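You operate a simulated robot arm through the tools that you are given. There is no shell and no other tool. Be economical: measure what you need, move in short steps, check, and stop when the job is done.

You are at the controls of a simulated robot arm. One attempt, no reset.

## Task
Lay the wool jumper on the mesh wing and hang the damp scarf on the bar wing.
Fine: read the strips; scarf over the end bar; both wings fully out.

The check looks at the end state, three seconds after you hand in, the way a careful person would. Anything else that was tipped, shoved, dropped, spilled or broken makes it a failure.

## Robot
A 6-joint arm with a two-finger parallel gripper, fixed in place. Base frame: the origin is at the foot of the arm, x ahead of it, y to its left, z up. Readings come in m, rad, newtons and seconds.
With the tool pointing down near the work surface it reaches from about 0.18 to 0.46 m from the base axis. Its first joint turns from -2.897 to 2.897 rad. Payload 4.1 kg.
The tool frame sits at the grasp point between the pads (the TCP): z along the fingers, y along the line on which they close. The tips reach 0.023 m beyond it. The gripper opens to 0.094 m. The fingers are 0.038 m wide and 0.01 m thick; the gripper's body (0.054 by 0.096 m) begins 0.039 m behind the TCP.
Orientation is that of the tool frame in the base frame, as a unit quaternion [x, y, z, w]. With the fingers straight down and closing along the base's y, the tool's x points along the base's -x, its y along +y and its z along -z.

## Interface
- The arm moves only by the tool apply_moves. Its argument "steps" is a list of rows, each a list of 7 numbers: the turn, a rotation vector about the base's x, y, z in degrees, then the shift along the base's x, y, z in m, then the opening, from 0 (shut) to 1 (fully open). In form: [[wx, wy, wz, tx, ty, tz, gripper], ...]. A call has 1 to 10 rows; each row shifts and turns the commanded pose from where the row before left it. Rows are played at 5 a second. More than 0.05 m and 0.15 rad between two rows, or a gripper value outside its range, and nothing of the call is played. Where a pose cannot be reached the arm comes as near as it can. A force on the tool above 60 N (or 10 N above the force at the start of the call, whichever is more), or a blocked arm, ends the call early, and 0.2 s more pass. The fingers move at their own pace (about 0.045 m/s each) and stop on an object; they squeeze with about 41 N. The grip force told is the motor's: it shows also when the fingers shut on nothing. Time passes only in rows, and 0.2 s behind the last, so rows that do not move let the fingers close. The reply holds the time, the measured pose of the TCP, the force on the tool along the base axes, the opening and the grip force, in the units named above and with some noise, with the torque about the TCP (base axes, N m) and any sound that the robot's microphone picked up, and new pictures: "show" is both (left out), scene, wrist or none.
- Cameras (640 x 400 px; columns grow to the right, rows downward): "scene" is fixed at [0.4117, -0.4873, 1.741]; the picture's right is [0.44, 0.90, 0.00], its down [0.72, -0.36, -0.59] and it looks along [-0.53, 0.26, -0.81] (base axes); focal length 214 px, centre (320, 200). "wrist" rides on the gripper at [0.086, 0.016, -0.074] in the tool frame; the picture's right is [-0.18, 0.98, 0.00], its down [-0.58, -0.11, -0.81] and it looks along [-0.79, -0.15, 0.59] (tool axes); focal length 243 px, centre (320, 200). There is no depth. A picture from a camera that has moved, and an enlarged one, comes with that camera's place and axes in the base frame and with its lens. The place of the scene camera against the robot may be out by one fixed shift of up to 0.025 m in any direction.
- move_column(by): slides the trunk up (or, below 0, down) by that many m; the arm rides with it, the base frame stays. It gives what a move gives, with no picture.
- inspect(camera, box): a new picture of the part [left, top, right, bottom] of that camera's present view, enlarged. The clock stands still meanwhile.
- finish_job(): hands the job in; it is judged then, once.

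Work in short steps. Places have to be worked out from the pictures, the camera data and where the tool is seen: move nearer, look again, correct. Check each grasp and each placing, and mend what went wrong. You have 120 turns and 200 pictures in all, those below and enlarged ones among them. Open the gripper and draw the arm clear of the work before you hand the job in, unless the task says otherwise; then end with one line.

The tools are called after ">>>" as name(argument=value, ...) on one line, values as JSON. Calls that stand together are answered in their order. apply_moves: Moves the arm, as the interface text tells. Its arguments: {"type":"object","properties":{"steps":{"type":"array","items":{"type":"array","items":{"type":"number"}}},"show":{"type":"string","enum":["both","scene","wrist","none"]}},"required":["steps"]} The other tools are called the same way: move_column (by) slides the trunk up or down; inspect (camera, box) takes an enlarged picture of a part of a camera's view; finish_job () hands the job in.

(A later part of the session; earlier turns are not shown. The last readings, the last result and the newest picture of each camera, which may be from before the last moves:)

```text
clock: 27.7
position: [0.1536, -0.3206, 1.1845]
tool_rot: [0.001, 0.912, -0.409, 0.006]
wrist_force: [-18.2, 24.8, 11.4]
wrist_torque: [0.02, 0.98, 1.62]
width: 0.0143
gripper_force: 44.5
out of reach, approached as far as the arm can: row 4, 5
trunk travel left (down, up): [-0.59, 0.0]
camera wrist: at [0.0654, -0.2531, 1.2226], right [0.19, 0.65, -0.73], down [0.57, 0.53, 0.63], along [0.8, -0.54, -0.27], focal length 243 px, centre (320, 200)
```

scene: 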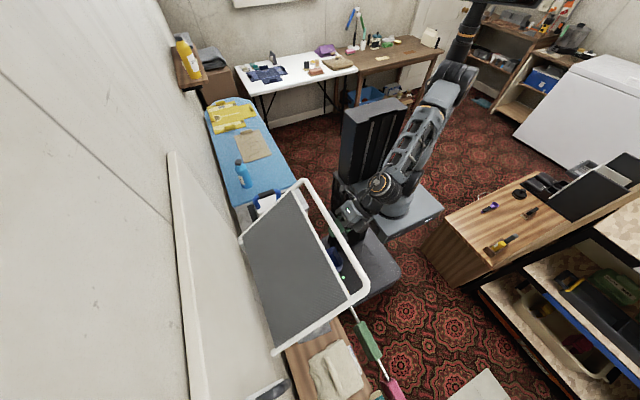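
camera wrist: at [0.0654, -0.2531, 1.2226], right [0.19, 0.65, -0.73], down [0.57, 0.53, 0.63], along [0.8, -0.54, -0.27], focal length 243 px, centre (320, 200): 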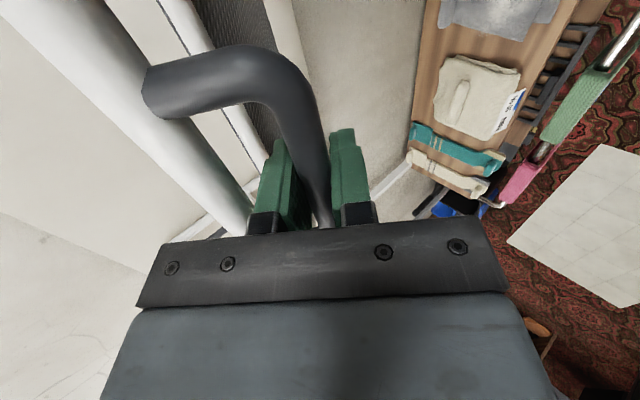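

The arm is at its folding limit with the wing past 50°. I'll ease the grip slightly and see whether the wing stays by itself.

>>> apply_moves(steps=[[0, 0, 0, 0, 0, 0, 0.25], [0, 0, 0, 0, 0, 0, 0.4], [0, 0, 0, 0, 0, 0, 0.4], [0, 0, 0, 0, 0, 0, 0.4]])

```text
clock: 28.7
position: [0.1549, -0.3231, 1.1843]
tool_rot: [0.003, 0.913, -0.408, 0.006]
wrist_force: [1.6, 1.6, -1.4]
wrist_torque: [-0.02, 0.08, 0.01]
width: 0.0368
gripper_force: 0.1
trunk travel left (down, up): [-0.59, 0.0]
camera wrist: at [0.0676, -0.2569, 1.2219], right [0.19, 0.66, -0.73], down [0.57, 0.53, 0.63], along [0.8, -0.54, -0.28], focal length 243 px, centre (320, 200)
```

scene: 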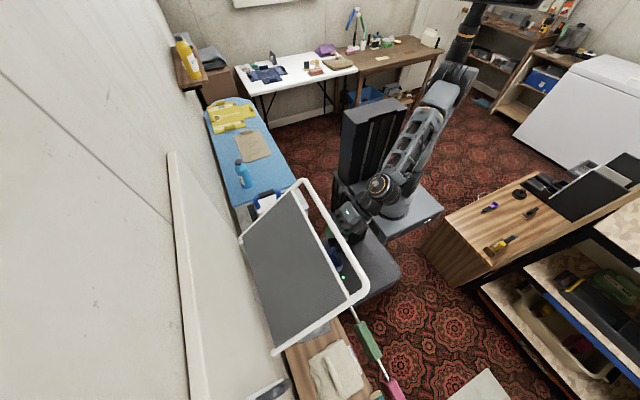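
wrist: 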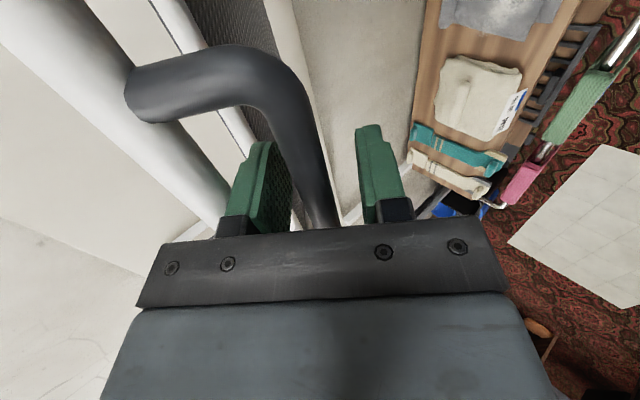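

The wing holds by friction. I'll withdraw up and away from the handle.

>>> apply_moves(steps=[[0, 0, 0, 0, 0.012, 0.018, 0.4], [0, 0, 0, 0, 0.012, 0.02, 0.4], [0, 0, 0, 0.0, 0.01, 0.03, 0.4], [0, 0, 0, 0.02, 0.01, 0.035, 0.4], [0, 0, 0, 0.03, 0.0, 0.035, 0.3]])

```text
clock: 29.9
position: [0.2056, -0.2821, 1.3206]
tool_rot: [0.002, 0.913, -0.407, 0.004]
wrist_force: [-0.3, 0.7, 0.3]
wrist_torque: [-0.02, 0.01, -0.03]
width: 0.0281
gripper_force: 0.1
trunk travel left (down, up): [-0.59, 0.0]
camera wrist: at [0.1187, -0.2159, 1.3595], right [0.19, 0.66, -0.73], down [0.58, 0.53, 0.63], along [0.79, -0.54, -0.28], focal length 243 px, centre (320, 200)
```

scene: 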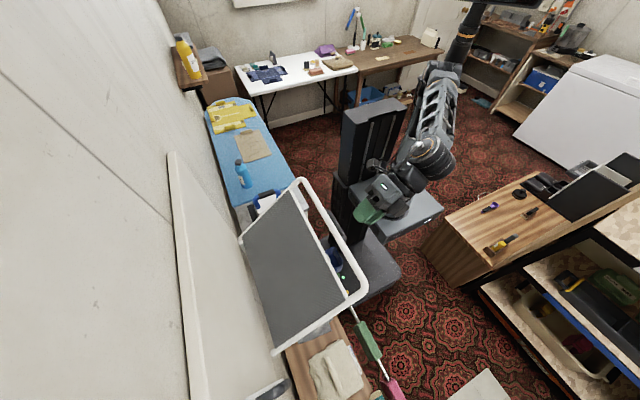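
wrist: 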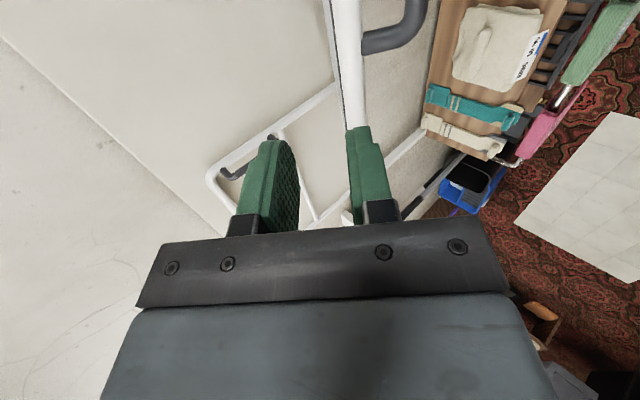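

Next I'll turn the tool straight down with shut fingers above the end bar, ready to press the wing down along its arc.

>>> apply_moves(steps=[[8, 0, 0, 0.01, 0, 0.01, 0], [8, 0, 0, 0.01, 0, 0.01, 0], [8, 0, 0, 0.01, -0.01, 0, 0], [8, 0, 0, 0.01, -0.01, 0, 0], [8, 0, 0, 0, -0.01, 0, 0], [8, 0, 0, 0, 0, 0, 0], [0, 0, 0, 0, 0, 0, 0]])

```text
clock: 31.5
position: [0.2452, -0.3086, 1.3401]
tool_rot: [0.004, 1.0, -0.002, 0.004]
wrist_force: [0.2, 1.0, -0.3]
wrist_torque: [0.03, -0.03, 0.0]
width: 0.0001
gripper_force: 41.1
trunk travel left (down, up): [-0.59, 0.0]
camera wrist: at [0.1582, -0.2921, 1.4165], right [0.19, 0.98, 0.0], down [0.57, -0.11, 0.81], along [0.8, -0.16, -0.58], focal length 243 px, centre (320, 200)
```

scene: 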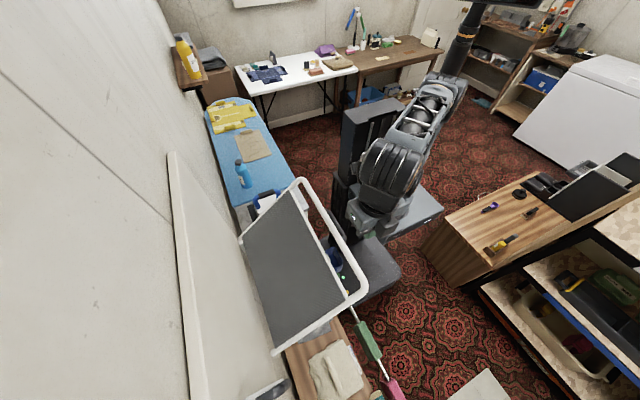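
wrist: 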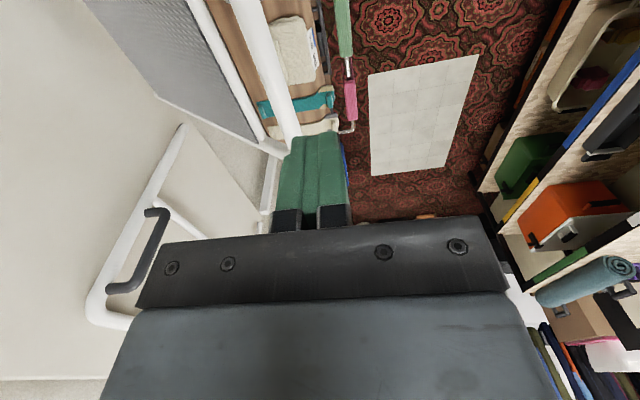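

The end bar is about 35 mm to −y of the fingertips, at roughly (y −0.343, z 1.255). I'll move over it and press down along the arc.

>>> apply_moves(steps=[[0, 0, 0, 0, -0.037, 0, 0], [0, 0, 0, 0, 0, -0.04, 0], [0, 0, 0, 0, 0.018, -0.025, 0], [0, 0, 0, 0, 0.018, -0.025, 0], [0, 0, 0, 0, 0.015, -0.025, 0], [0, 0, 0, 0, 0.015, -0.025, 0], [0, 0, 0, 0, 0, 0, 0]])

```text
clock: 33.1
position: [0.2457, -0.2815, 1.2033]
tool_rot: [0.004, 1.0, -0.004, 0.004]
wrist_force: [0.0, -0.2, -0.1]
wrist_torque: [0.01, 0.02, -0.03]
width: 0.0001
gripper_force: 40.6
trunk travel left (down, up): [-0.59, 0.0]
camera wrist: at [0.1581, -0.2643, 1.2776], right [0.19, 0.98, 0.0], down [0.57, -0.11, 0.81], along [0.8, -0.16, -0.58], focal length 243 px, centre (320, 200)
```

scene: 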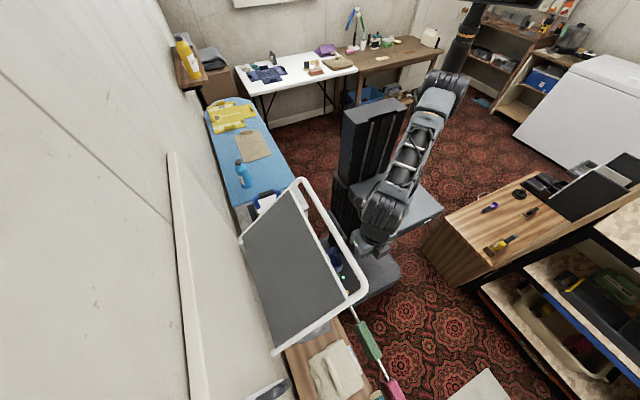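
wrist: 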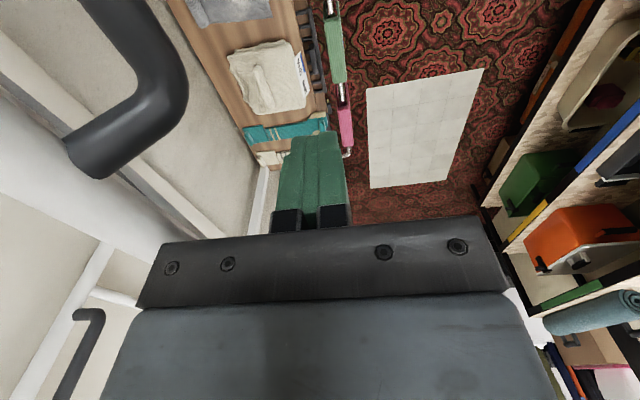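

The fingers slipped past in front; the bar is nearer (y −0.338, z 1.24). I'll go back up, move farther in, and press straight down.

>>> apply_moves(steps=[[0, 0, 0, 0, 0.01, 0.045, 0], [0, 0, 0, 0, 0, 0.05, 0], [0, 0, 0, 0, -0.03, 0.02, 0], [0, 0, 0, 0, -0.045, 0, 0], [0, 0, 0, 0, -0.005, -0.03, 0], [0, 0, 0, 0, 0, 0, 0]])

>>> inspect(camera="scene", box=[270, 150, 430, 290])

```text
clock: 34.5
position: [0.2467, -0.3502, 1.2871]
tool_rot: [0.004, 1.0, -0.002, 0.004]
wrist_force: [0.0, -0.6, 0.3]
wrist_torque: [0.03, -0.01, -0.02]
width: 0.0
gripper_force: 41.1
trunk travel left (down, up): [-0.59, 0.0]
camera wrist: at [0.1591, -0.333, 1.3624], right [0.19, 0.98, 0.0], down [0.57, -0.11, 0.81], along [0.8, -0.16, -0.58], focal length 243 px, centre (320, 200)
```

scene: 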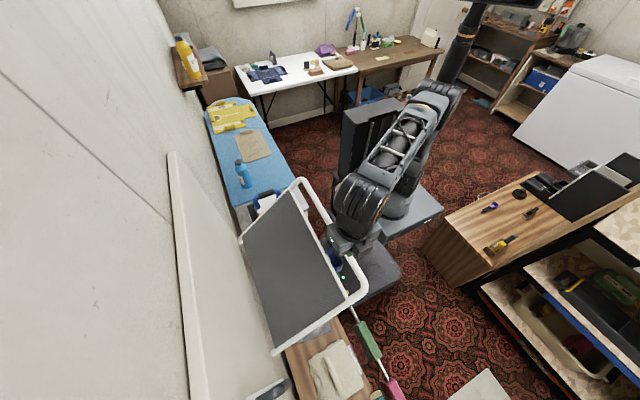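
wrist: 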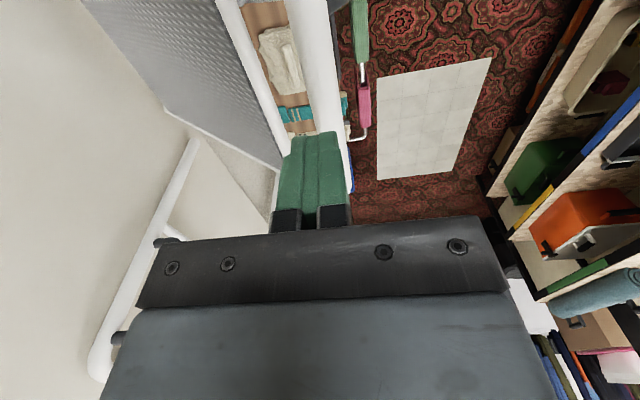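

```text
2.86 times, centred on (350, 220) of scene
camera zoom: at [0.4117, -0.4873, 1.741], right [0.44, 0.9, 0.0], down [0.72, -0.36, -0.59], along [-0.53, 0.26, -0.81], focal length 613 px, centre (234, 143)
```

zoom: 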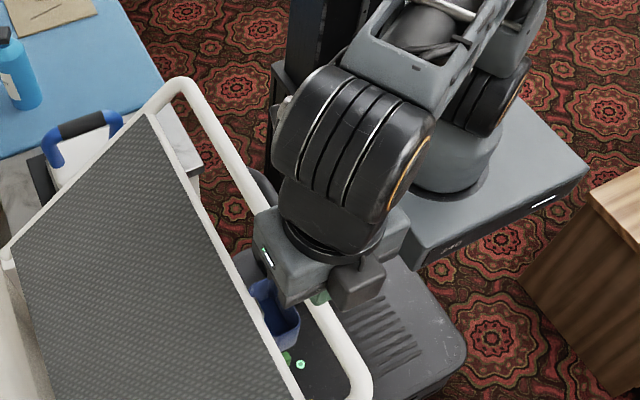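

The fingers now sit just inside the end bar. I'll press down gradually, following the arc.

>>> apply_moves(steps=[[0, 0, 0, 0, 0.008, -0.025, 0], [0, 0, 0, 0, 0.018, -0.025, 0], [0, 0, 0, 0, 0.017, -0.025, 0], [0, 0, 0, 0, 0.015, -0.028, 0], [0, 0, 0, 0, 0.013, -0.028, 0], [0, 0, 0, 0, 0, 0, 0]])

```text
clock: 35.9
position: [0.2447, -0.2784, 1.156]
tool_rot: [0.005, 1.0, -0.003, 0.005]
wrist_force: [-0.7, -0.1, -0.5]
wrist_torque: [0.03, 0.01, 0.0]
width: 0.0001
gripper_force: 41.6
trunk travel left (down, up): [-0.59, 0.0]
camera wrist: at [0.1577, -0.2608, 1.2315], right [0.19, 0.98, 0.0], down [0.57, -0.11, 0.81], along [0.8, -0.16, -0.58], focal length 243 px, centre (320, 200)
```

scene: 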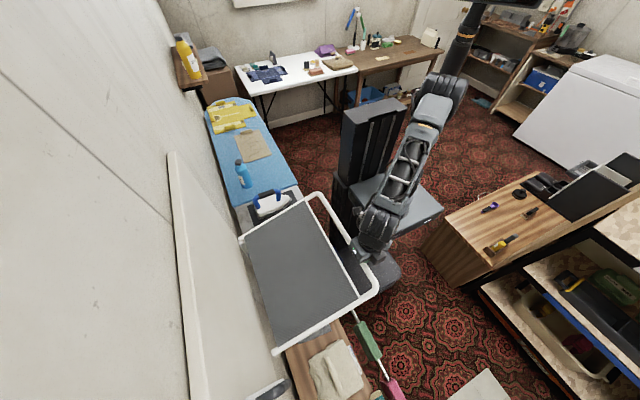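
wrist: 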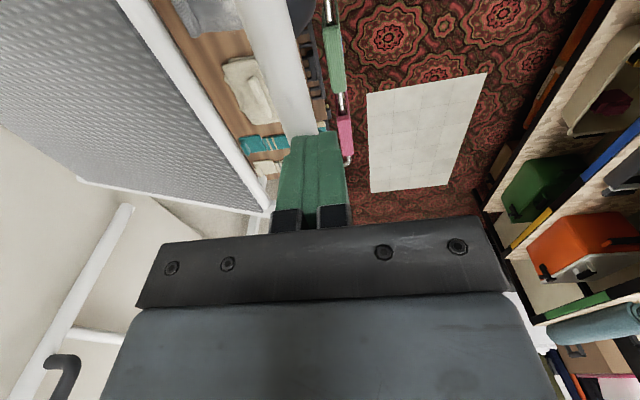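

The wing is down to about 65°. I'll nudge slightly inwards and keep pressing to the stop.

>>> apply_moves(steps=[[0, 0, 0, 0, -0.012, 0.0, 0], [0, 0, 0, 0, 0.004, -0.03, 0], [0, 0, 0, 0, 0.009, -0.03, 0], [0, 0, 0, 0, 0.008, -0.03, 0], [0, 0, 0, 0, 0.006, -0.025, 0], [0, 0, 0, 0, 0, 0, 0]])

```text
clock: 37.1
position: [0.2433, -0.2672, 1.0514]
tool_rot: [0.004, 1.0, -0.008, 0.007]
wrist_force: [-6.6, 7.5, 31.2]
wrist_torque: [0.24, 0.74, -0.14]
width: 0.0001
gripper_force: 41.1
trunk travel left (down, up): [-0.59, 0.0]
stopped in row 6: the force on the tool passed its limit at 80 N (the readings are from after the stop); the commanded pose is now the measured one
camera wrist: at [0.1555, -0.2491, 1.126], right [0.19, 0.98, -0.01], down [0.57, -0.1, 0.82], along [0.8, -0.17, -0.58], focal length 243 px, centre (320, 200)
```

scene: 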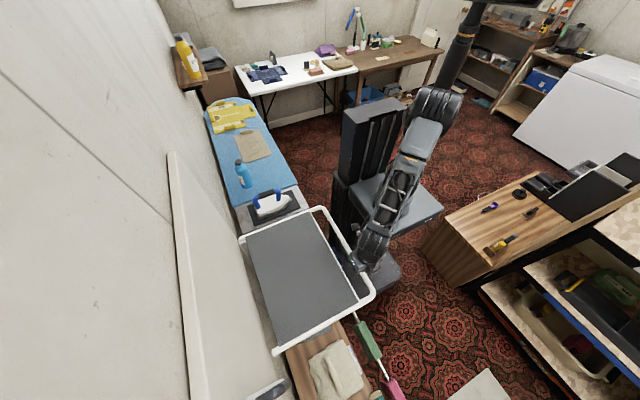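
wrist: 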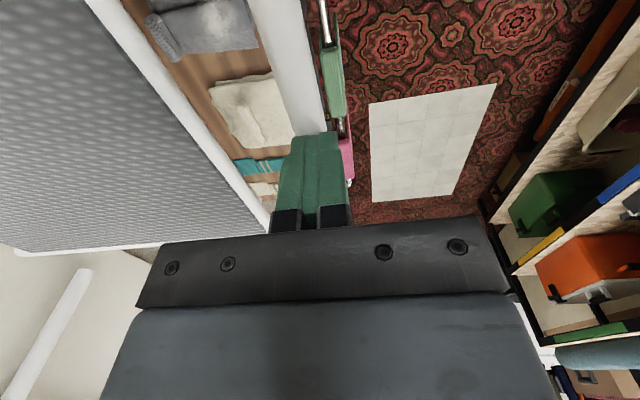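

The end stop was felt: the end bar rests at z≈1.01, so the mesh wing is out. I'll lift off, move clear to +x/+y, and check its level.

>>> apply_moves(steps=[[0, 0, 0, 0.0, 0.0, 0.04, 0], [0, 0, 0, 0.02, 0.04, 0.02, 0.3], [0, 0, 0, 0.03, 0.035, 0.02, 0.6], [0, 0, 0, 0.035, 0.03, 0, 1], [0, 0, 0, 0.04, 0.02, 0, 1], [0, 0, 0, 0.04, 0.02, 0, 1], [0, 0, 0, 0, 0, 0, 1]])

>>> inspect(camera="scene", box=[220, 180, 400, 400])

```text
refused: row 3 steps farther than a row can; nothing moved
```

```text
1.82 times, centred on (310, 290) of scene
camera zoom: at [0.4117, -0.4873, 1.741], right [0.44, 0.9, 0.0], down [0.72, -0.36, -0.59], along [-0.53, 0.26, -0.81], focal length 390 px, centre (338, 36)
```

zoom: 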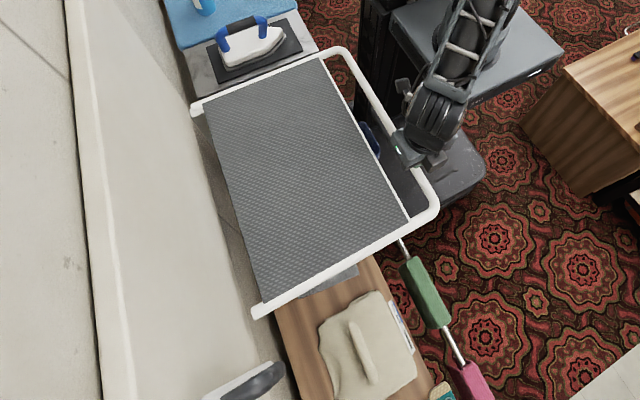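

Triangulating from several views, the jumper's ridge runs along x and sits near (0.465, −0.468, 0.68). I'll lift off the wing and go clear.

>>> apply_moves(steps=[[0, 0, 0, 0.0, 0.0, 0.04, 0], [0, 0, 0, 0.02, 0.035, 0.02, 0.3], [0, 0, 0, 0.03, 0.03, 0.01, 0.6], [0, 0, 0, 0.035, 0.03, 0, 1], [0, 0, 0, 0.035, 0.02, 0, 1], [0, 0, 0, 0.035, 0.02, 0, 1], [0, 0, 0, 0, 0, 0, 1]])

```text
clock: 38.7
position: [0.4, -0.1355, 1.1234]
tool_rot: [0.006, 1.0, -0.007, 0.007]
wrist_force: [0.2, -0.3, -0.4]
wrist_torque: [0.02, 0.02, -0.01]
width: 0.094
gripper_force: 0.1
trunk travel left (down, up): [-0.59, 0.0]
camera wrist: at [0.3118, -0.1179, 1.1973], right [0.19, 0.98, -0.01], down [0.57, -0.1, 0.82], along [0.8, -0.16, -0.58], focal length 243 px, centre (320, 200)
```

scene: 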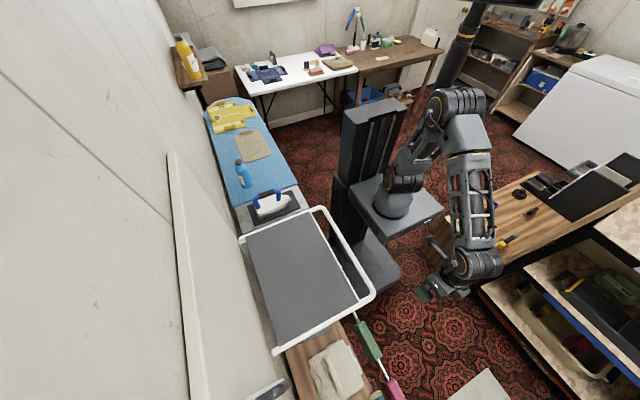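
wrist: 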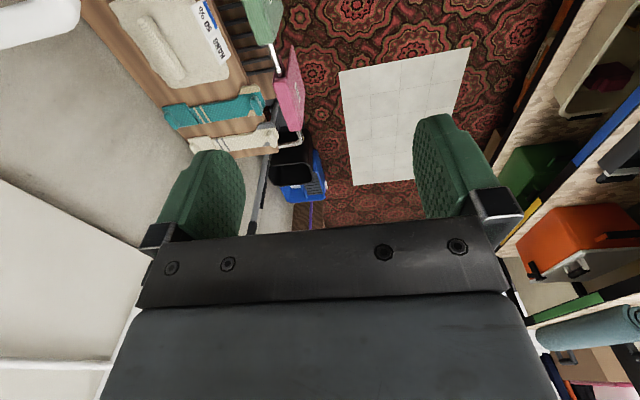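

Bench top is about z 0.61 and the rail scarf about (0.44, −0.267, 0.56). I'll lower the trunk to bring the arm to bench height and look again.

>>> move_column(by=-0.3)

>>> apply_moves(steps=[[0, 0, 0, 0, 0, 0, 1]])

```text
clock: 41.7
position: [0.3986, -0.1375, 0.8226]
tool_rot: [0.004, 1.0, -0.008, 0.008]
wrist_force: [-1.2, 0.4, -0.5]
wrist_torque: [-0.01, 0.01, 0.05]
width: 0.0943
gripper_force: 0.1
trunk travel left (down, up): [-0.29, 0.3]
```

```text
clock: 42.1
position: [0.3982, -0.1368, 0.8227]
tool_rot: [0.005, 1.0, -0.006, 0.007]
wrist_force: [0.4, -0.4, 0.4]
wrist_torque: [0.02, 0.02, 0.01]
width: 0.0942
gripper_force: 0.0
trunk travel left (down, up): [-0.29, 0.3]
camera wrist: at [0.3115, -0.1182, 0.8973], right [0.19, 0.98, -0.01], down [0.57, -0.1, 0.82], along [0.8, -0.16, -0.58], focal length 243 px, centre (320, 200)
```

scene: 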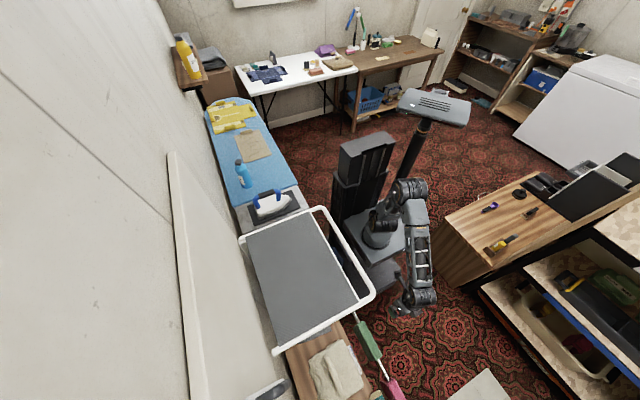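
wrist: 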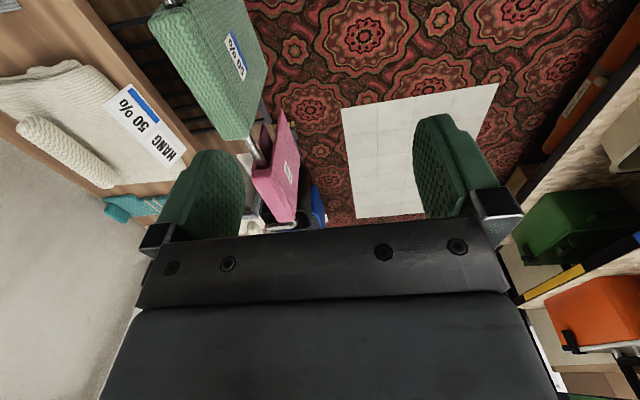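

The ridge centre computes to about (0.475, −0.495, 0.653). I'll test the reach toward it, staying high.

>>> apply_moves(steps=[[0, 0, 0, 0.008, -0.04, 0, 1], [0, 0, 0, 0.008, -0.04, 0, 1], [0, 0, 0, 0.008, -0.04, 0, 1], [0, 0, 0, 0.008, -0.04, 0, 1], [0, 0, 0, 0.008, -0.04, 0, 1], [0, 0, 0, 0.008, -0.04, 0, 1], [0, 0, 0, 0.008, -0.04, 0, 1], [0, 0, 0, 0, 0, 0, 1]])

```text
clock: 43.9
position: [0.454, -0.4068, 0.8536]
tool_rot: [0.003, 0.999, -0.027, 0.021]
wrist_force: [-0.5, 6.0, -43.2]
wrist_torque: [-0.54, -0.25, -0.03]
width: 0.0942
gripper_force: 0.0
trunk travel left (down, up): [-0.29, 0.3]
camera wrist: at [0.3641, -0.3869, 0.9236], right [0.19, 0.98, -0.05], down [0.55, -0.07, 0.83], along [0.82, -0.18, -0.55], focal length 243 px, centre (320, 200)
```

scene: 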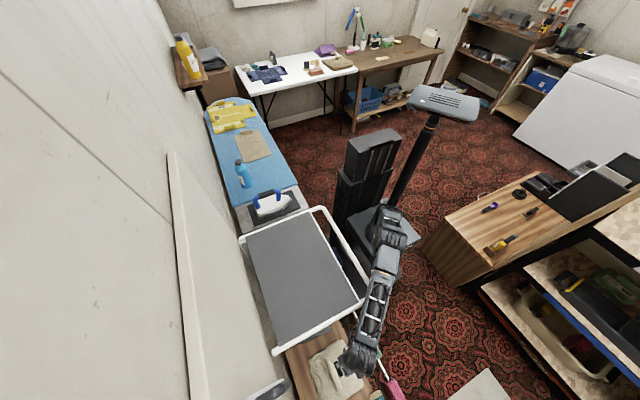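
wrist: 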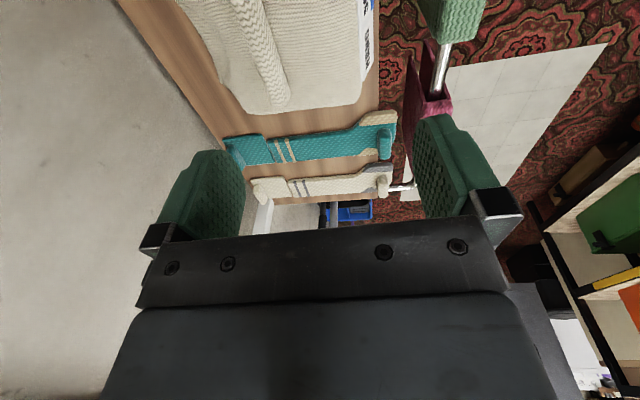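

A force of −43 N appeared, so part of the gripper or wrist probably touches the wing's corner. I'll inspect at once.

>>> inspect(camera="scene", box=[300, 190, 440, 400])

```text
1.90 times, centred on (370, 295) of scene
camera zoom: at [0.4117, -0.4873, 1.741], right [0.44, 0.9, 0.0], down [0.72, -0.36, -0.59], along [-0.53, 0.26, -0.81], focal length 408 px, centre (225, 19)
```

zoom: 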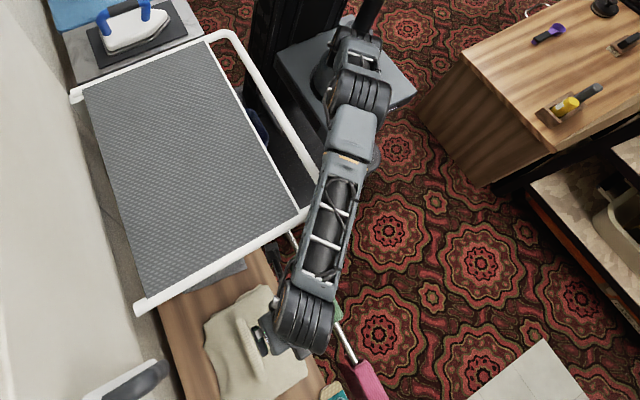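

The stretched forearm is resting on the wing's corner. I'll raise the trunk a bit to unload it, then back out.

>>> move_column(by=0.06)

>>> apply_moves(steps=[[0, 0, 0, 0.01, 0.045, 0, 1], [0, 0, 0, 0.015, 0.04, 0, 1], [0, 0, 0, 0.015, 0.04, 0, 1], [0, 0, 0, 0.015, 0.04, 0, 1], [0, 0, 0, 0.015, 0.04, 0, 1], [0, 0, 0, 0, 0, 0, 1]])

```text
clock: 44.9
position: [0.4551, -0.4219, 0.8784]
tool_rot: [0.006, 1.0, -0.003, 0.006]
wrist_force: [-0.4, -3.3, -1.8]
wrist_torque: [0.19, -0.04, -0.01]
width: 0.0943
gripper_force: 0.1
trunk travel left (down, up): [-0.35, 0.24]
```

```text
clock: 46.3
position: [0.525, -0.2103, 0.8818]
tool_rot: [0.005, 1.0, -0.007, 0.006]
wrist_force: [-0.6, 0.0, 0.7]
wrist_torque: [-0.04, -0.01, -0.01]
width: 0.0939
gripper_force: 0.1
trunk travel left (down, up): [-0.35, 0.24]
camera wrist: at [0.4374, -0.1923, 0.9563], right [0.19, 0.98, -0.01], down [0.57, -0.1, 0.82], along [0.8, -0.16, -0.58], focal length 243 px, centre (320, 200)
```

scene: 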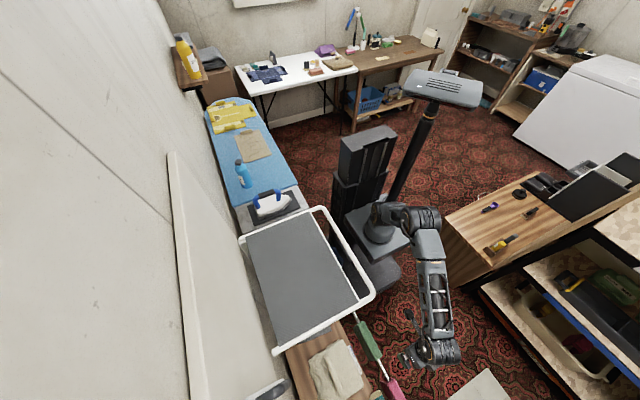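
wrist: 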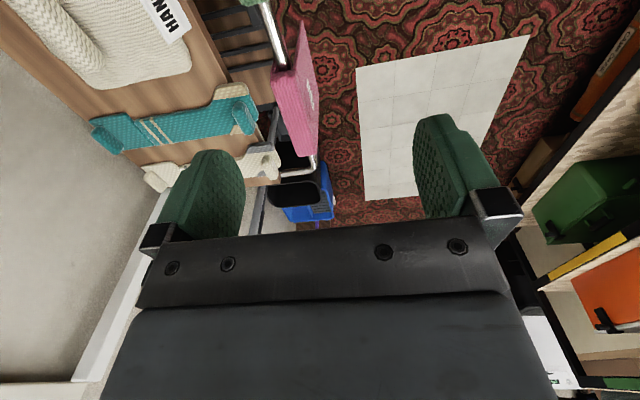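

I'll move clear in +y and up relative to the base, then lower the trunk so the forearm can pass beneath the wing.

>>> apply_moves(steps=[[0, 0, 0, 0, 0.03, 0.03, 1], [0, 0, 0, 0, 0.03, 0.035, 1], [0, 0, 0, 0, 0.03, 0.035, 1], [0, 0, 0, 0, 0.0, 0.04, 1], [0, 0, 0, 0, 0, 0, 1]], show="none")

>>> move_column(by=-0.29)

>>> apply_moves(steps=[[0, 0, 0, 0, 0, 0, 1]])

```text
clock: 47.5
position: [0.5255, -0.1217, 1.0241]
tool_rot: [0.004, 1.0, -0.006, 0.006]
wrist_force: [0.2, -0.7, 0.1]
wrist_torque: [0.05, -0.03, 0.01]
width: 0.0939
gripper_force: 0.1
trunk travel left (down, up): [-0.35, 0.24]
```

```text
clock: 50.5
position: [0.525, -0.1224, 0.7331]
tool_rot: [0.005, 1.0, -0.006, 0.007]
wrist_force: [-0.1, -0.3, 0.1]
wrist_torque: [-0.05, -0.04, -0.04]
width: 0.0939
gripper_force: 0.0
trunk travel left (down, up): [-0.06, 0.53]
```

```text
clock: 50.9
position: [0.5256, -0.1199, 0.7334]
tool_rot: [0.004, 1.0, -0.007, 0.007]
wrist_force: [-0.1, 0.7, 0.5]
wrist_torque: [-0.01, 0.02, 0.05]
width: 0.0942
gripper_force: 0.1
trunk travel left (down, up): [-0.06, 0.53]
camera wrist: at [0.4374, -0.1039, 0.8083], right [0.19, 0.98, -0.01], down [0.57, -0.1, 0.82], along [0.8, -0.16, -0.58], focal length 243 px, centre (320, 200)
```

scene: 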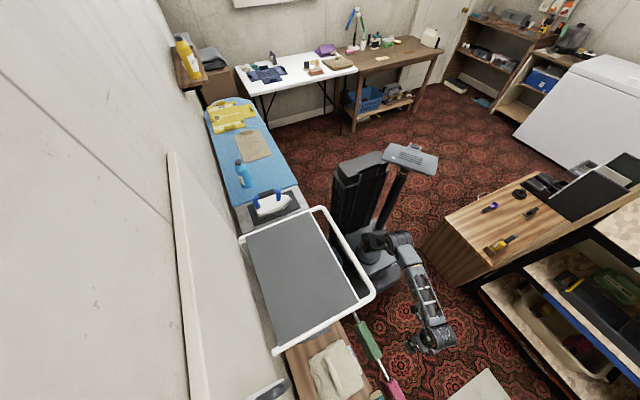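
wrist: 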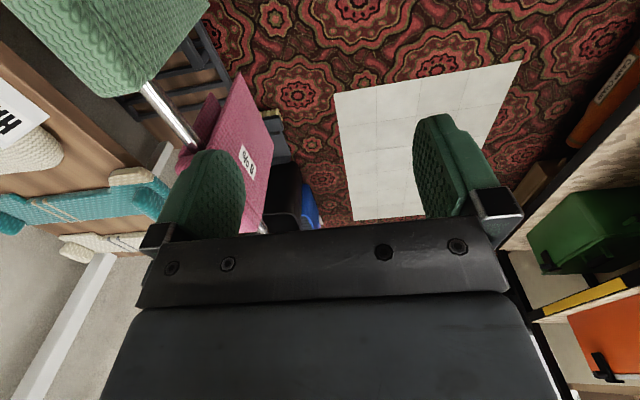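

I'll extend toward the jumper at z≈0.74 with the forearm low, watching the forces.

>>> apply_moves(steps=[[0, 0, 0, 0.0, -0.045, 0, 1], [0, 0, 0, 0, -0.045, 0, 1], [0, 0, 0, -0.005, -0.045, 0, 1], [0, 0, 0, -0.005, -0.045, 0, 1], [-6, 0, 0, -0.005, -0.035, 0, 1], [-6, 0, 0, -0.005, -0.035, 0, 1], [0, 0, 0, 0, 0, 0, 1]])

```text
clock: 52.5
position: [0.5057, -0.3701, 0.7335]
tool_rot: [0.003, 0.994, -0.111, 0.007]
wrist_force: [0.1, 0.3, 0.0]
wrist_torque: [-0.01, 0.03, 0.0]
width: 0.0937
gripper_force: 0.1
trunk travel left (down, up): [-0.06, 0.53]
camera wrist: at [0.4182, -0.3375, 0.804], right [0.19, 0.96, -0.22], down [0.57, 0.07, 0.82], along [0.8, -0.28, -0.53], focal length 243 px, centre (320, 200)
```

scene: 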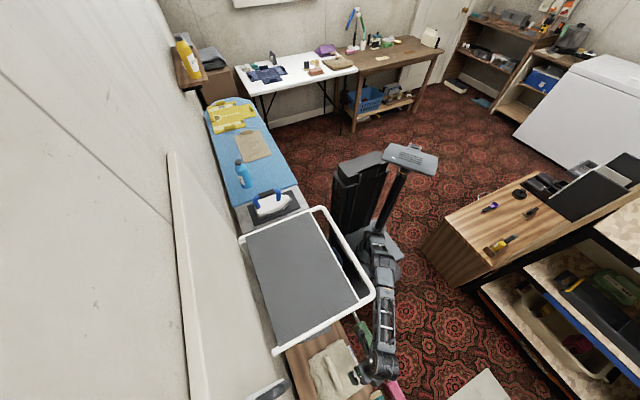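
wrist: 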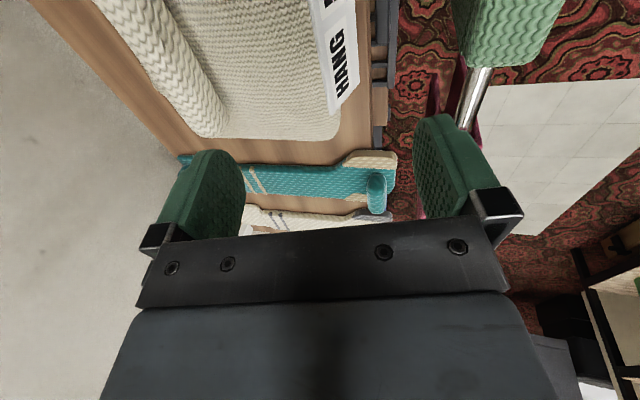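

No contact. The ridge computes to y≈−0.50, z≈0.655, x 0.43–0.54. I'll carry on above it.

>>> apply_moves(steps=[[0, 0, 0, -0.01, -0.035, 0, 1], [0, 0, 0, -0.01, -0.035, 0, 1], [0, 0, 0, -0.005, -0.035, -0.005, 1], [0, 0, 0, 0, 0, 0, 1]])

>>> inspect(camera="scene", box=[290, 200, 430, 400])

```text
clock: 53.5
position: [0.4718, -0.4657, 0.721]
tool_rot: [0.005, 0.994, -0.11, 0.007]
wrist_force: [0.7, 0.3, -0.4]
wrist_torque: [0.0, 0.0, 0.02]
width: 0.0941
gripper_force: 0.2
out of reach, approached as far as the arm can: row 3
trunk travel left (down, up): [-0.06, 0.53]
camera wrist: at [0.3836, -0.4339, 0.7893], right [0.19, 0.96, -0.21], down [0.57, 0.07, 0.82], along [0.8, -0.28, -0.53], focal length 243 px, centre (320, 200)
```

scene: 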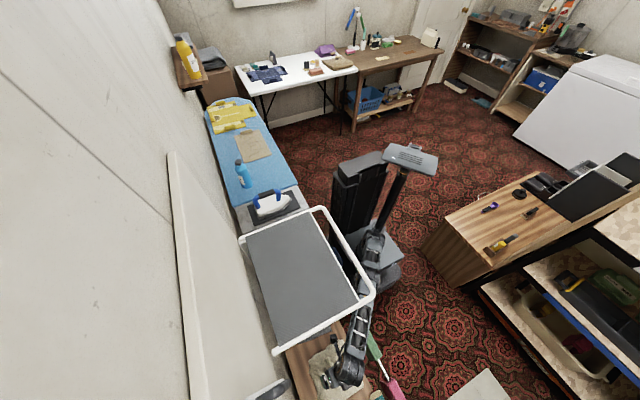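
wrist: 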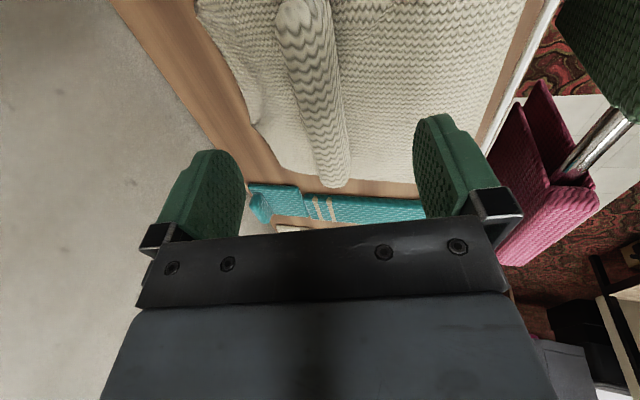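

```text
2.00 times, centred on (360, 300) of scene
camera zoom: at [0.4117, -0.4873, 1.741], right [0.44, 0.9, 0.0], down [0.72, -0.36, -0.59], along [-0.53, 0.26, -0.81], focal length 429 px, centre (240, 0)
```

zoom: 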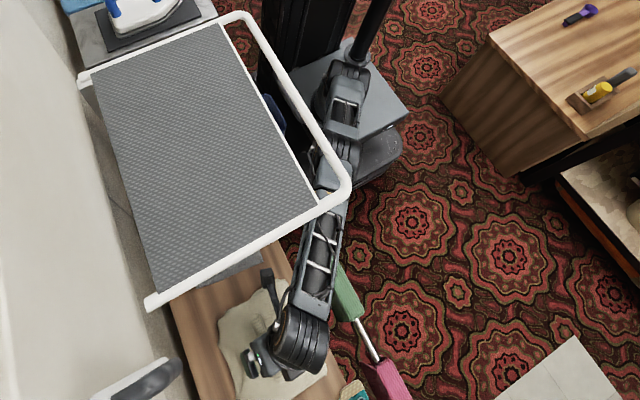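

Re-triangulating, the ridge top is near (0.46, −0.474, 0.68), right beneath the gripper. I'll descend along the tool axis.

>>> apply_moves(steps=[[0, 0, 0, -0.005, -0.003, -0.02, 1], [0, 0, 0, -0.005, -0.003, -0.02, 1], [0, 0, 0, 0, -0.002, -0.012, 1], [0, 0, 0, 0, 0, 0, 1]], show="wrist")

```text
clock: 54.2
position: [0.4648, -0.4731, 0.694]
tool_rot: [0.006, 0.992, -0.121, 0.02]
wrist_force: [4.3, 5.3, 26.2]
wrist_torque: [1.55, 0.26, -0.33]
width: 0.0938
gripper_force: 0.0
trunk travel left (down, up): [-0.06, 0.53]
stopped in row 3: the force on the tool passed its limit at 69 N (the readings are from after the stop); the commanded pose is now the measured one
camera wrist: at [0.3749, -0.4393, 0.7599], right [0.2, 0.95, -0.23], down [0.55, 0.09, 0.83], along [0.81, -0.29, -0.51], focal length 243 px, centre (320, 200)
```

wrist: 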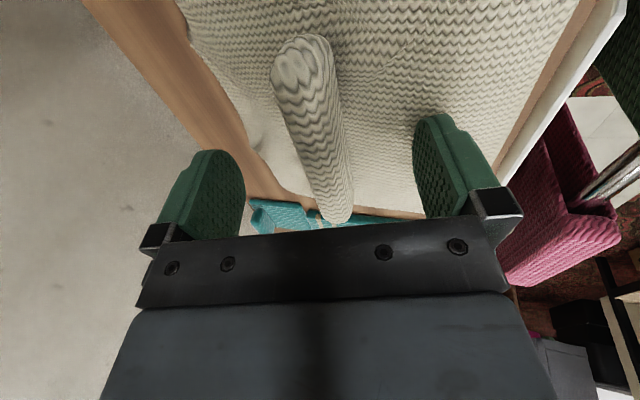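

The lower (+y) fingertip touched the jumper surface (z≈0.66), with the ridge between the fingers. I'll ease up slightly and close.

>>> apply_moves(steps=[[0, 0, 0, 0, 0, 0.004, 1], [0, 0, 0, 0, 0, 0, 0.5], [0, 0, 0, 0, 0, 0, 0.2], [0, 0, 0, 0, 0, 0, 0], [0, 0, 0, 0, 0, 0, 0], [0, 0, 0, 0, 0, 0, 0]], show="wrist")

```text
clock: 55.6
position: [0.4662, -0.4745, 0.6911]
tool_rot: [0.004, 0.993, -0.117, 0.016]
wrist_force: [-1.9, -0.5, 0.1]
wrist_torque: [0.31, 0.11, 0.22]
width: 0.0254
gripper_force: 39.9
trunk travel left (down, up): [-0.06, 0.53]
camera wrist: at [0.3755, -0.4408, 0.7587], right [0.19, 0.96, -0.22], down [0.56, 0.08, 0.83], along [0.81, -0.29, -0.52], focal length 243 px, centre (320, 200)
```

wrist: 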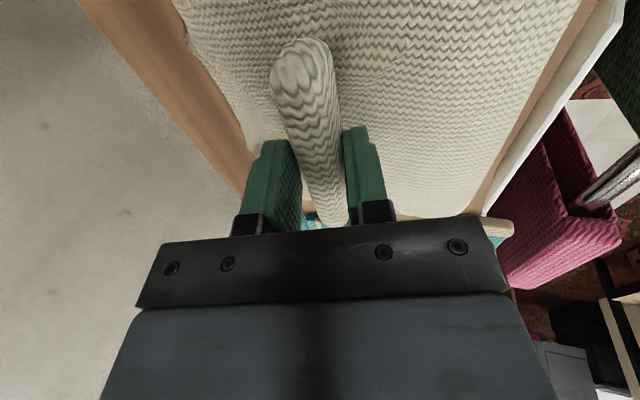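

Gripped (width 0.025). I'll lift a little and check that it follows.

>>> apply_moves(steps=[[0, 0, 0, 0, 0.002, 0.015, 0], [0, 0, 0, 0, 0.004, 0.02, 0], [0, 0, 0, 0, 0.005, 0.02, 0], [0, 0, 0, 0, 0, 0, 0]])

>>> inspect(camera="scene", box=[290, 200, 430, 400])

```text
clock: 56.6
position: [0.4653, -0.4635, 0.746]
tool_rot: [0.004, 0.993, -0.118, 0.016]
wrist_force: [0.0, -0.4, -3.2]
wrist_torque: [0.02, 0.04, -0.01]
width: 0.0215
gripper_force: 41.2
trunk travel left (down, up): [-0.06, 0.53]
camera wrist: at [0.3753, -0.4304, 0.8129], right [0.2, 0.95, -0.22], down [0.56, 0.08, 0.83], along [0.81, -0.29, -0.51], focal length 243 px, centre (320, 200)
```

scene: 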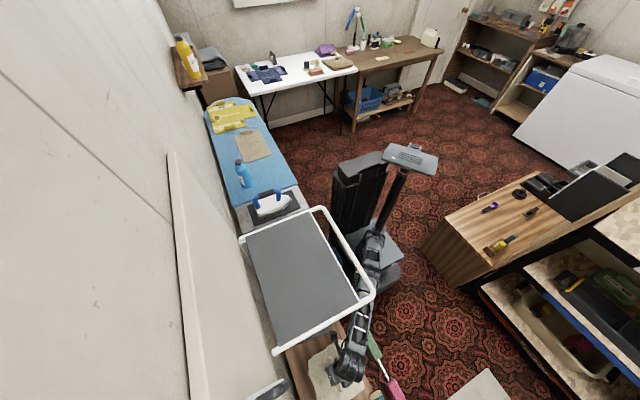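
wrist: 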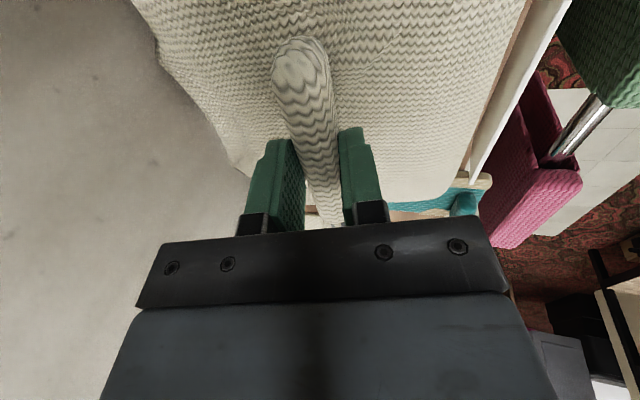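

```text
2.00 times, centred on (360, 300) of scene
camera zoom: at [0.4117, -0.4873, 1.741], right [0.44, 0.9, 0.0], down [0.72, -0.36, -0.59], along [-0.53, 0.26, -0.81], focal length 429 px, centre (240, 0)
```

zoom: 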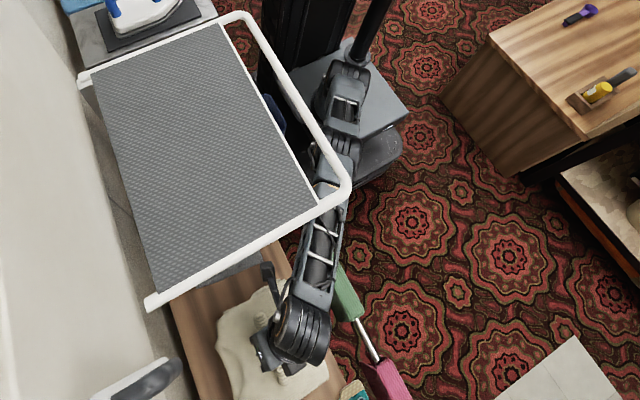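

The jumper hangs from the gripper (−3.2 N). I'll swing it out from under the wing toward +x/+y.

>>> apply_moves(steps=[[0, 0, 0, 0.01, 0.03, 0.01, 0], [0, 0, 0, 0.012, 0.04, 0.005, 0], [0, 0, 0, 0.012, 0.045, 0.005, 0], [0, 0, 0, 0.012, 0.045, 0.005, 0], [0, 0, 0, 0.012, 0.045, 0.0, 0], [0, 0, 0, 0.01, 0.045, 0.0, 0], [0, 0, 0, 0.01, 0.045, 0.0, 0], [0, 0, 0, 0.0, 0.045, 0, 0], [0, 0, 0, 0.0, 0.045, 0, 0], [0, 0, 0, 0, 0, 0, 0]], show="scene")

```text
clock: 58.8
position: [0.5416, -0.0808, 0.7713]
tool_rot: [0.005, 0.993, -0.119, 0.015]
wrist_force: [0.8, 0.3, -3.3]
wrist_torque: [0.0, 0.03, -0.01]
width: 0.0213
gripper_force: 40.9
trunk travel left (down, up): [-0.06, 0.53]
```

scene: 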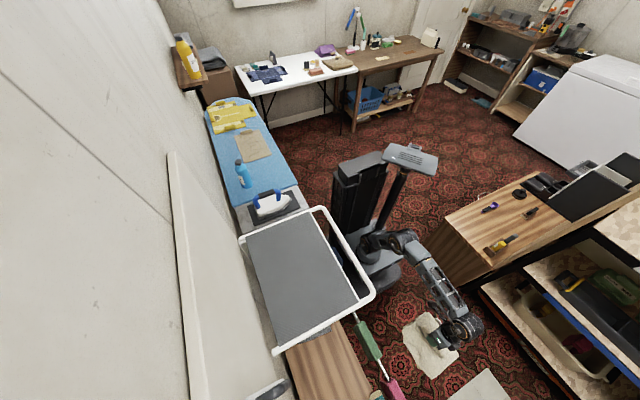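

Free of everything. Raising the trunk above the wing now.

>>> move_column(by=0.5)

>>> apply_moves(steps=[[6, 0, 0, -0.04, -0.02, 0, 0], [6, 0, 0, -0.04, -0.02, 0, 0], [0, 0, 0, -0.04, -0.025, 0, 0], [0, 0, 0, -0.04, -0.025, 0, 0], [0, 0, 0, -0.04, -0.03, 0, 0], [0, 0, 0, 0, 0, 0, 0]])

```text
refused: 0.5 is not a number from -0.4 to 0.4
```

```text
clock: 60.2
position: [0.3415, -0.1993, 0.7725]
tool_rot: [0.005, 1.0, -0.013, 0.016]
wrist_force: [-0.4, -0.3, -3.2]
wrist_torque: [0.0, 0.04, 0.03]
width: 0.0216
gripper_force: 40.8
trunk travel left (down, up): [-0.06, 0.53]
camera wrist: at [0.2525, -0.18, 0.846], right [0.19, 0.98, -0.02], down [0.56, -0.09, 0.83], along [0.81, -0.17, -0.56], focal length 243 px, centre (320, 200)
```

scene: 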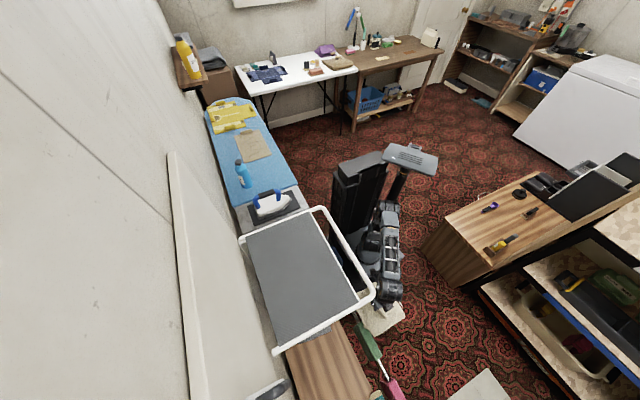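
wrist: 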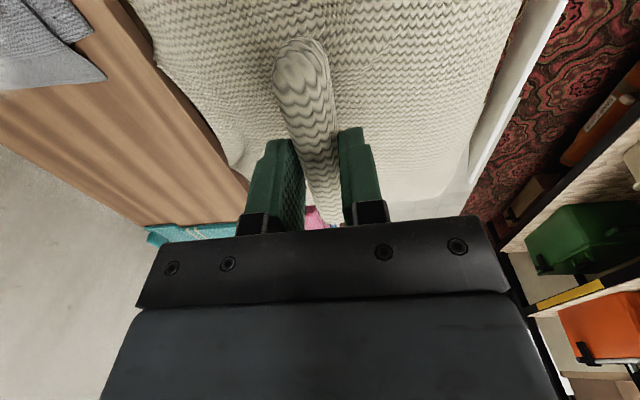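

The column step was refused (limit 0.4), so the arm moved while still low, luckily without contact. I'll go back out before raising.

>>> apply_moves(steps=[[0, 0, 0, 0.04, 0.025, 0, 0], [0, 0, 0, 0.04, 0.025, 0, 0], [0, 0, 0, 0.04, 0.025, 0, 0], [0, 0, 0, 0.04, 0.025, 0, 0], [0, 0, 0, 0.03, 0.025, 0, 0], [0, 0, 0, 0, 0, 0, 0]], show="scene")

```text
clock: 61.6
position: [0.534, -0.0727, 0.7732]
tool_rot: [0.005, 1.0, -0.014, 0.016]
wrist_force: [0.4, -0.1, -3.3]
wrist_torque: [0.0, 0.01, -0.01]
width: 0.0214
gripper_force: 41.6
trunk travel left (down, up): [-0.06, 0.53]
```

scene: 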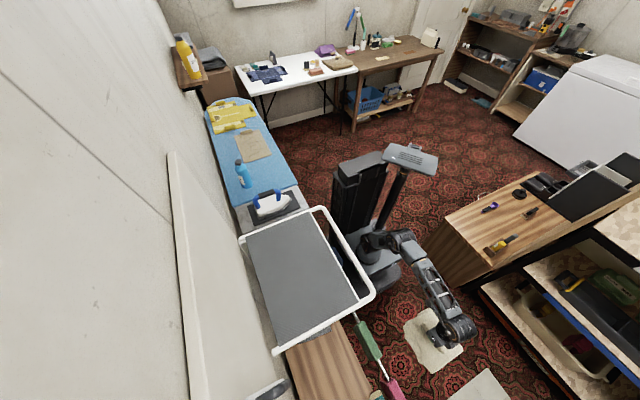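

Clear again, so I'll raise the trunk in two steps.

>>> move_column(by=0.35)

>>> move_column(by=0.15)

```text
clock: 65.0
position: [0.5318, -0.0727, 1.1224]
tool_rot: [0.005, 1.0, -0.013, 0.016]
wrist_force: [0.1, 0.1, -4.0]
wrist_torque: [0.0, 0.0, -0.02]
width: 0.0217
gripper_force: 41.4
trunk travel left (down, up): [-0.41, 0.18]
```

```text
clock: 66.8
position: [0.5323, -0.0715, 1.2726]
tool_rot: [0.005, 1.0, -0.013, 0.015]
wrist_force: [-0.3, -0.6, -2.7]
wrist_torque: [-0.01, 0.01, 0.06]
width: 0.0216
gripper_force: 41.0
trunk travel left (down, up): [-0.56, 0.03]
```

Next I'll carry the jumper over the mesh.

>>> apply_moves(steps=[[0, 0, 0, -0.03, -0.035, -0.005, 0], [0, 0, 0, -0.03, -0.038, -0.005, 0], [0, 0, 0, -0.03, -0.038, -0.005, 0], [0, 0, 0, -0.03, -0.038, -0.005, 0], [0, 0, 0, -0.03, -0.038, -0.005, 0], [0, 0, 0, -0.035, -0.035, -0.005, 0], [0, 0, 0, -0.035, -0.035, -0.005, 0], [0, 0, 0, -0.035, -0.035, -0.005, 0], [0, 0, 0, -0.035, -0.035, -0.005, 0], [0, 0, 0, -0.03, -0.03, -0.005, 0]])

```text
clock: 69.0
position: [0.2098, -0.4306, 1.223]
tool_rot: [0.006, 1.0, -0.013, 0.015]
wrist_force: [-0.7, -0.4, -3.1]
wrist_torque: [-0.01, 0.01, -0.01]
width: 0.0212
gripper_force: 40.7
trunk travel left (down, up): [-0.56, 0.03]
camera wrist: at [0.1206, -0.4114, 1.2952], right [0.19, 0.98, -0.02], down [0.56, -0.09, 0.83], along [0.81, -0.17, -0.56], focal length 243 px, centre (320, 200)
```

scene: 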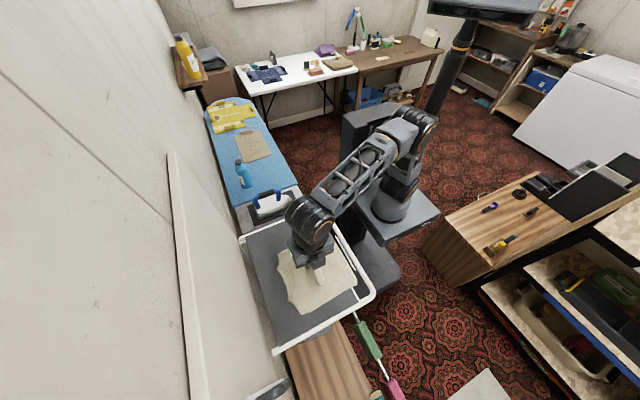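
wrist: 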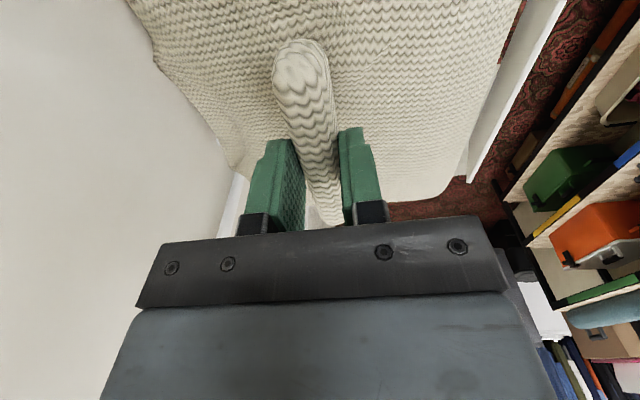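

I'll shift to about (0.155, −0.455) and lower to just above the mesh (expected contact at TCP z≈1.075).

>>> apply_moves(steps=[[0, 0, 0, -0.03, -0.012, -0.01, 0], [0, 0, 0, -0.025, -0.012, -0.02, 0], [0, 0, 0, 0, 0, -0.04, 0], [0, 0, 0, 0, 0, -0.035, 0], [0, 0, 0, 0, 0, -0.02, 0], [0, 0, 0, 0, 0, 0, 0]])

>>> inspect(camera="scene", box=[220, 180, 400, 370])

```text
clock: 70.4
position: [0.1555, -0.4559, 1.1012]
tool_rot: [0.005, 1.0, -0.019, 0.017]
wrist_force: [1.6, -10.3, 31.6]
wrist_torque: [0.38, 0.34, -0.02]
width: 0.0216
gripper_force: 41.2
trunk travel left (down, up): [-0.56, 0.03]
camera wrist: at [0.0663, -0.4349, 1.1739], right [0.2, 0.98, -0.03], down [0.55, -0.08, 0.83], along [0.81, -0.18, -0.56], focal length 243 px, centre (320, 200)
```

scene: 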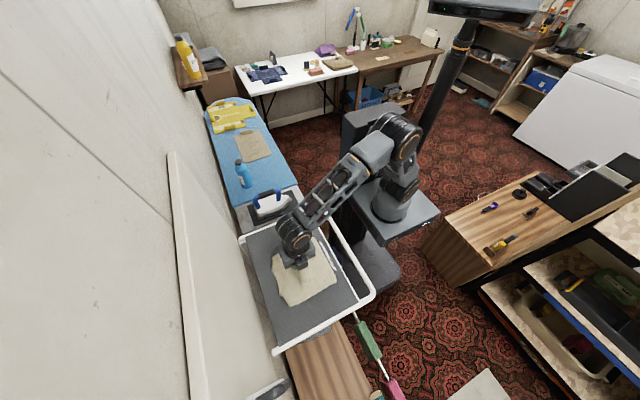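
wrist: 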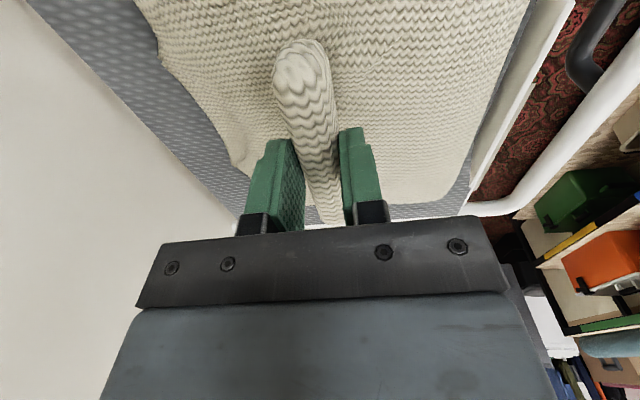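

```text
2.11 times, centred on (310, 275) of scene
camera zoom: at [0.4117, -0.4873, 1.741], right [0.44, 0.9, 0.0], down [0.72, -0.36, -0.59], along [-0.53, 0.26, -0.81], focal length 452 px, centre (341, 42)
```

zoom: 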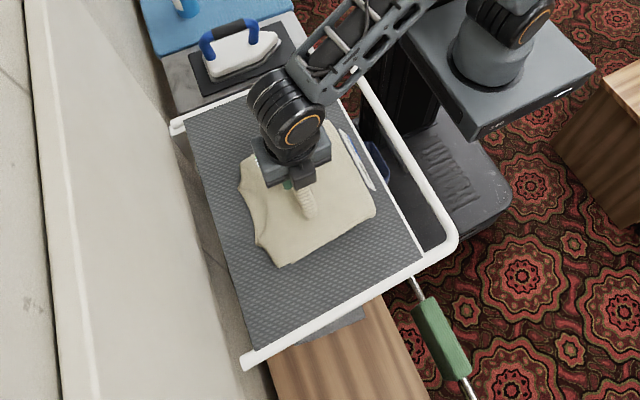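

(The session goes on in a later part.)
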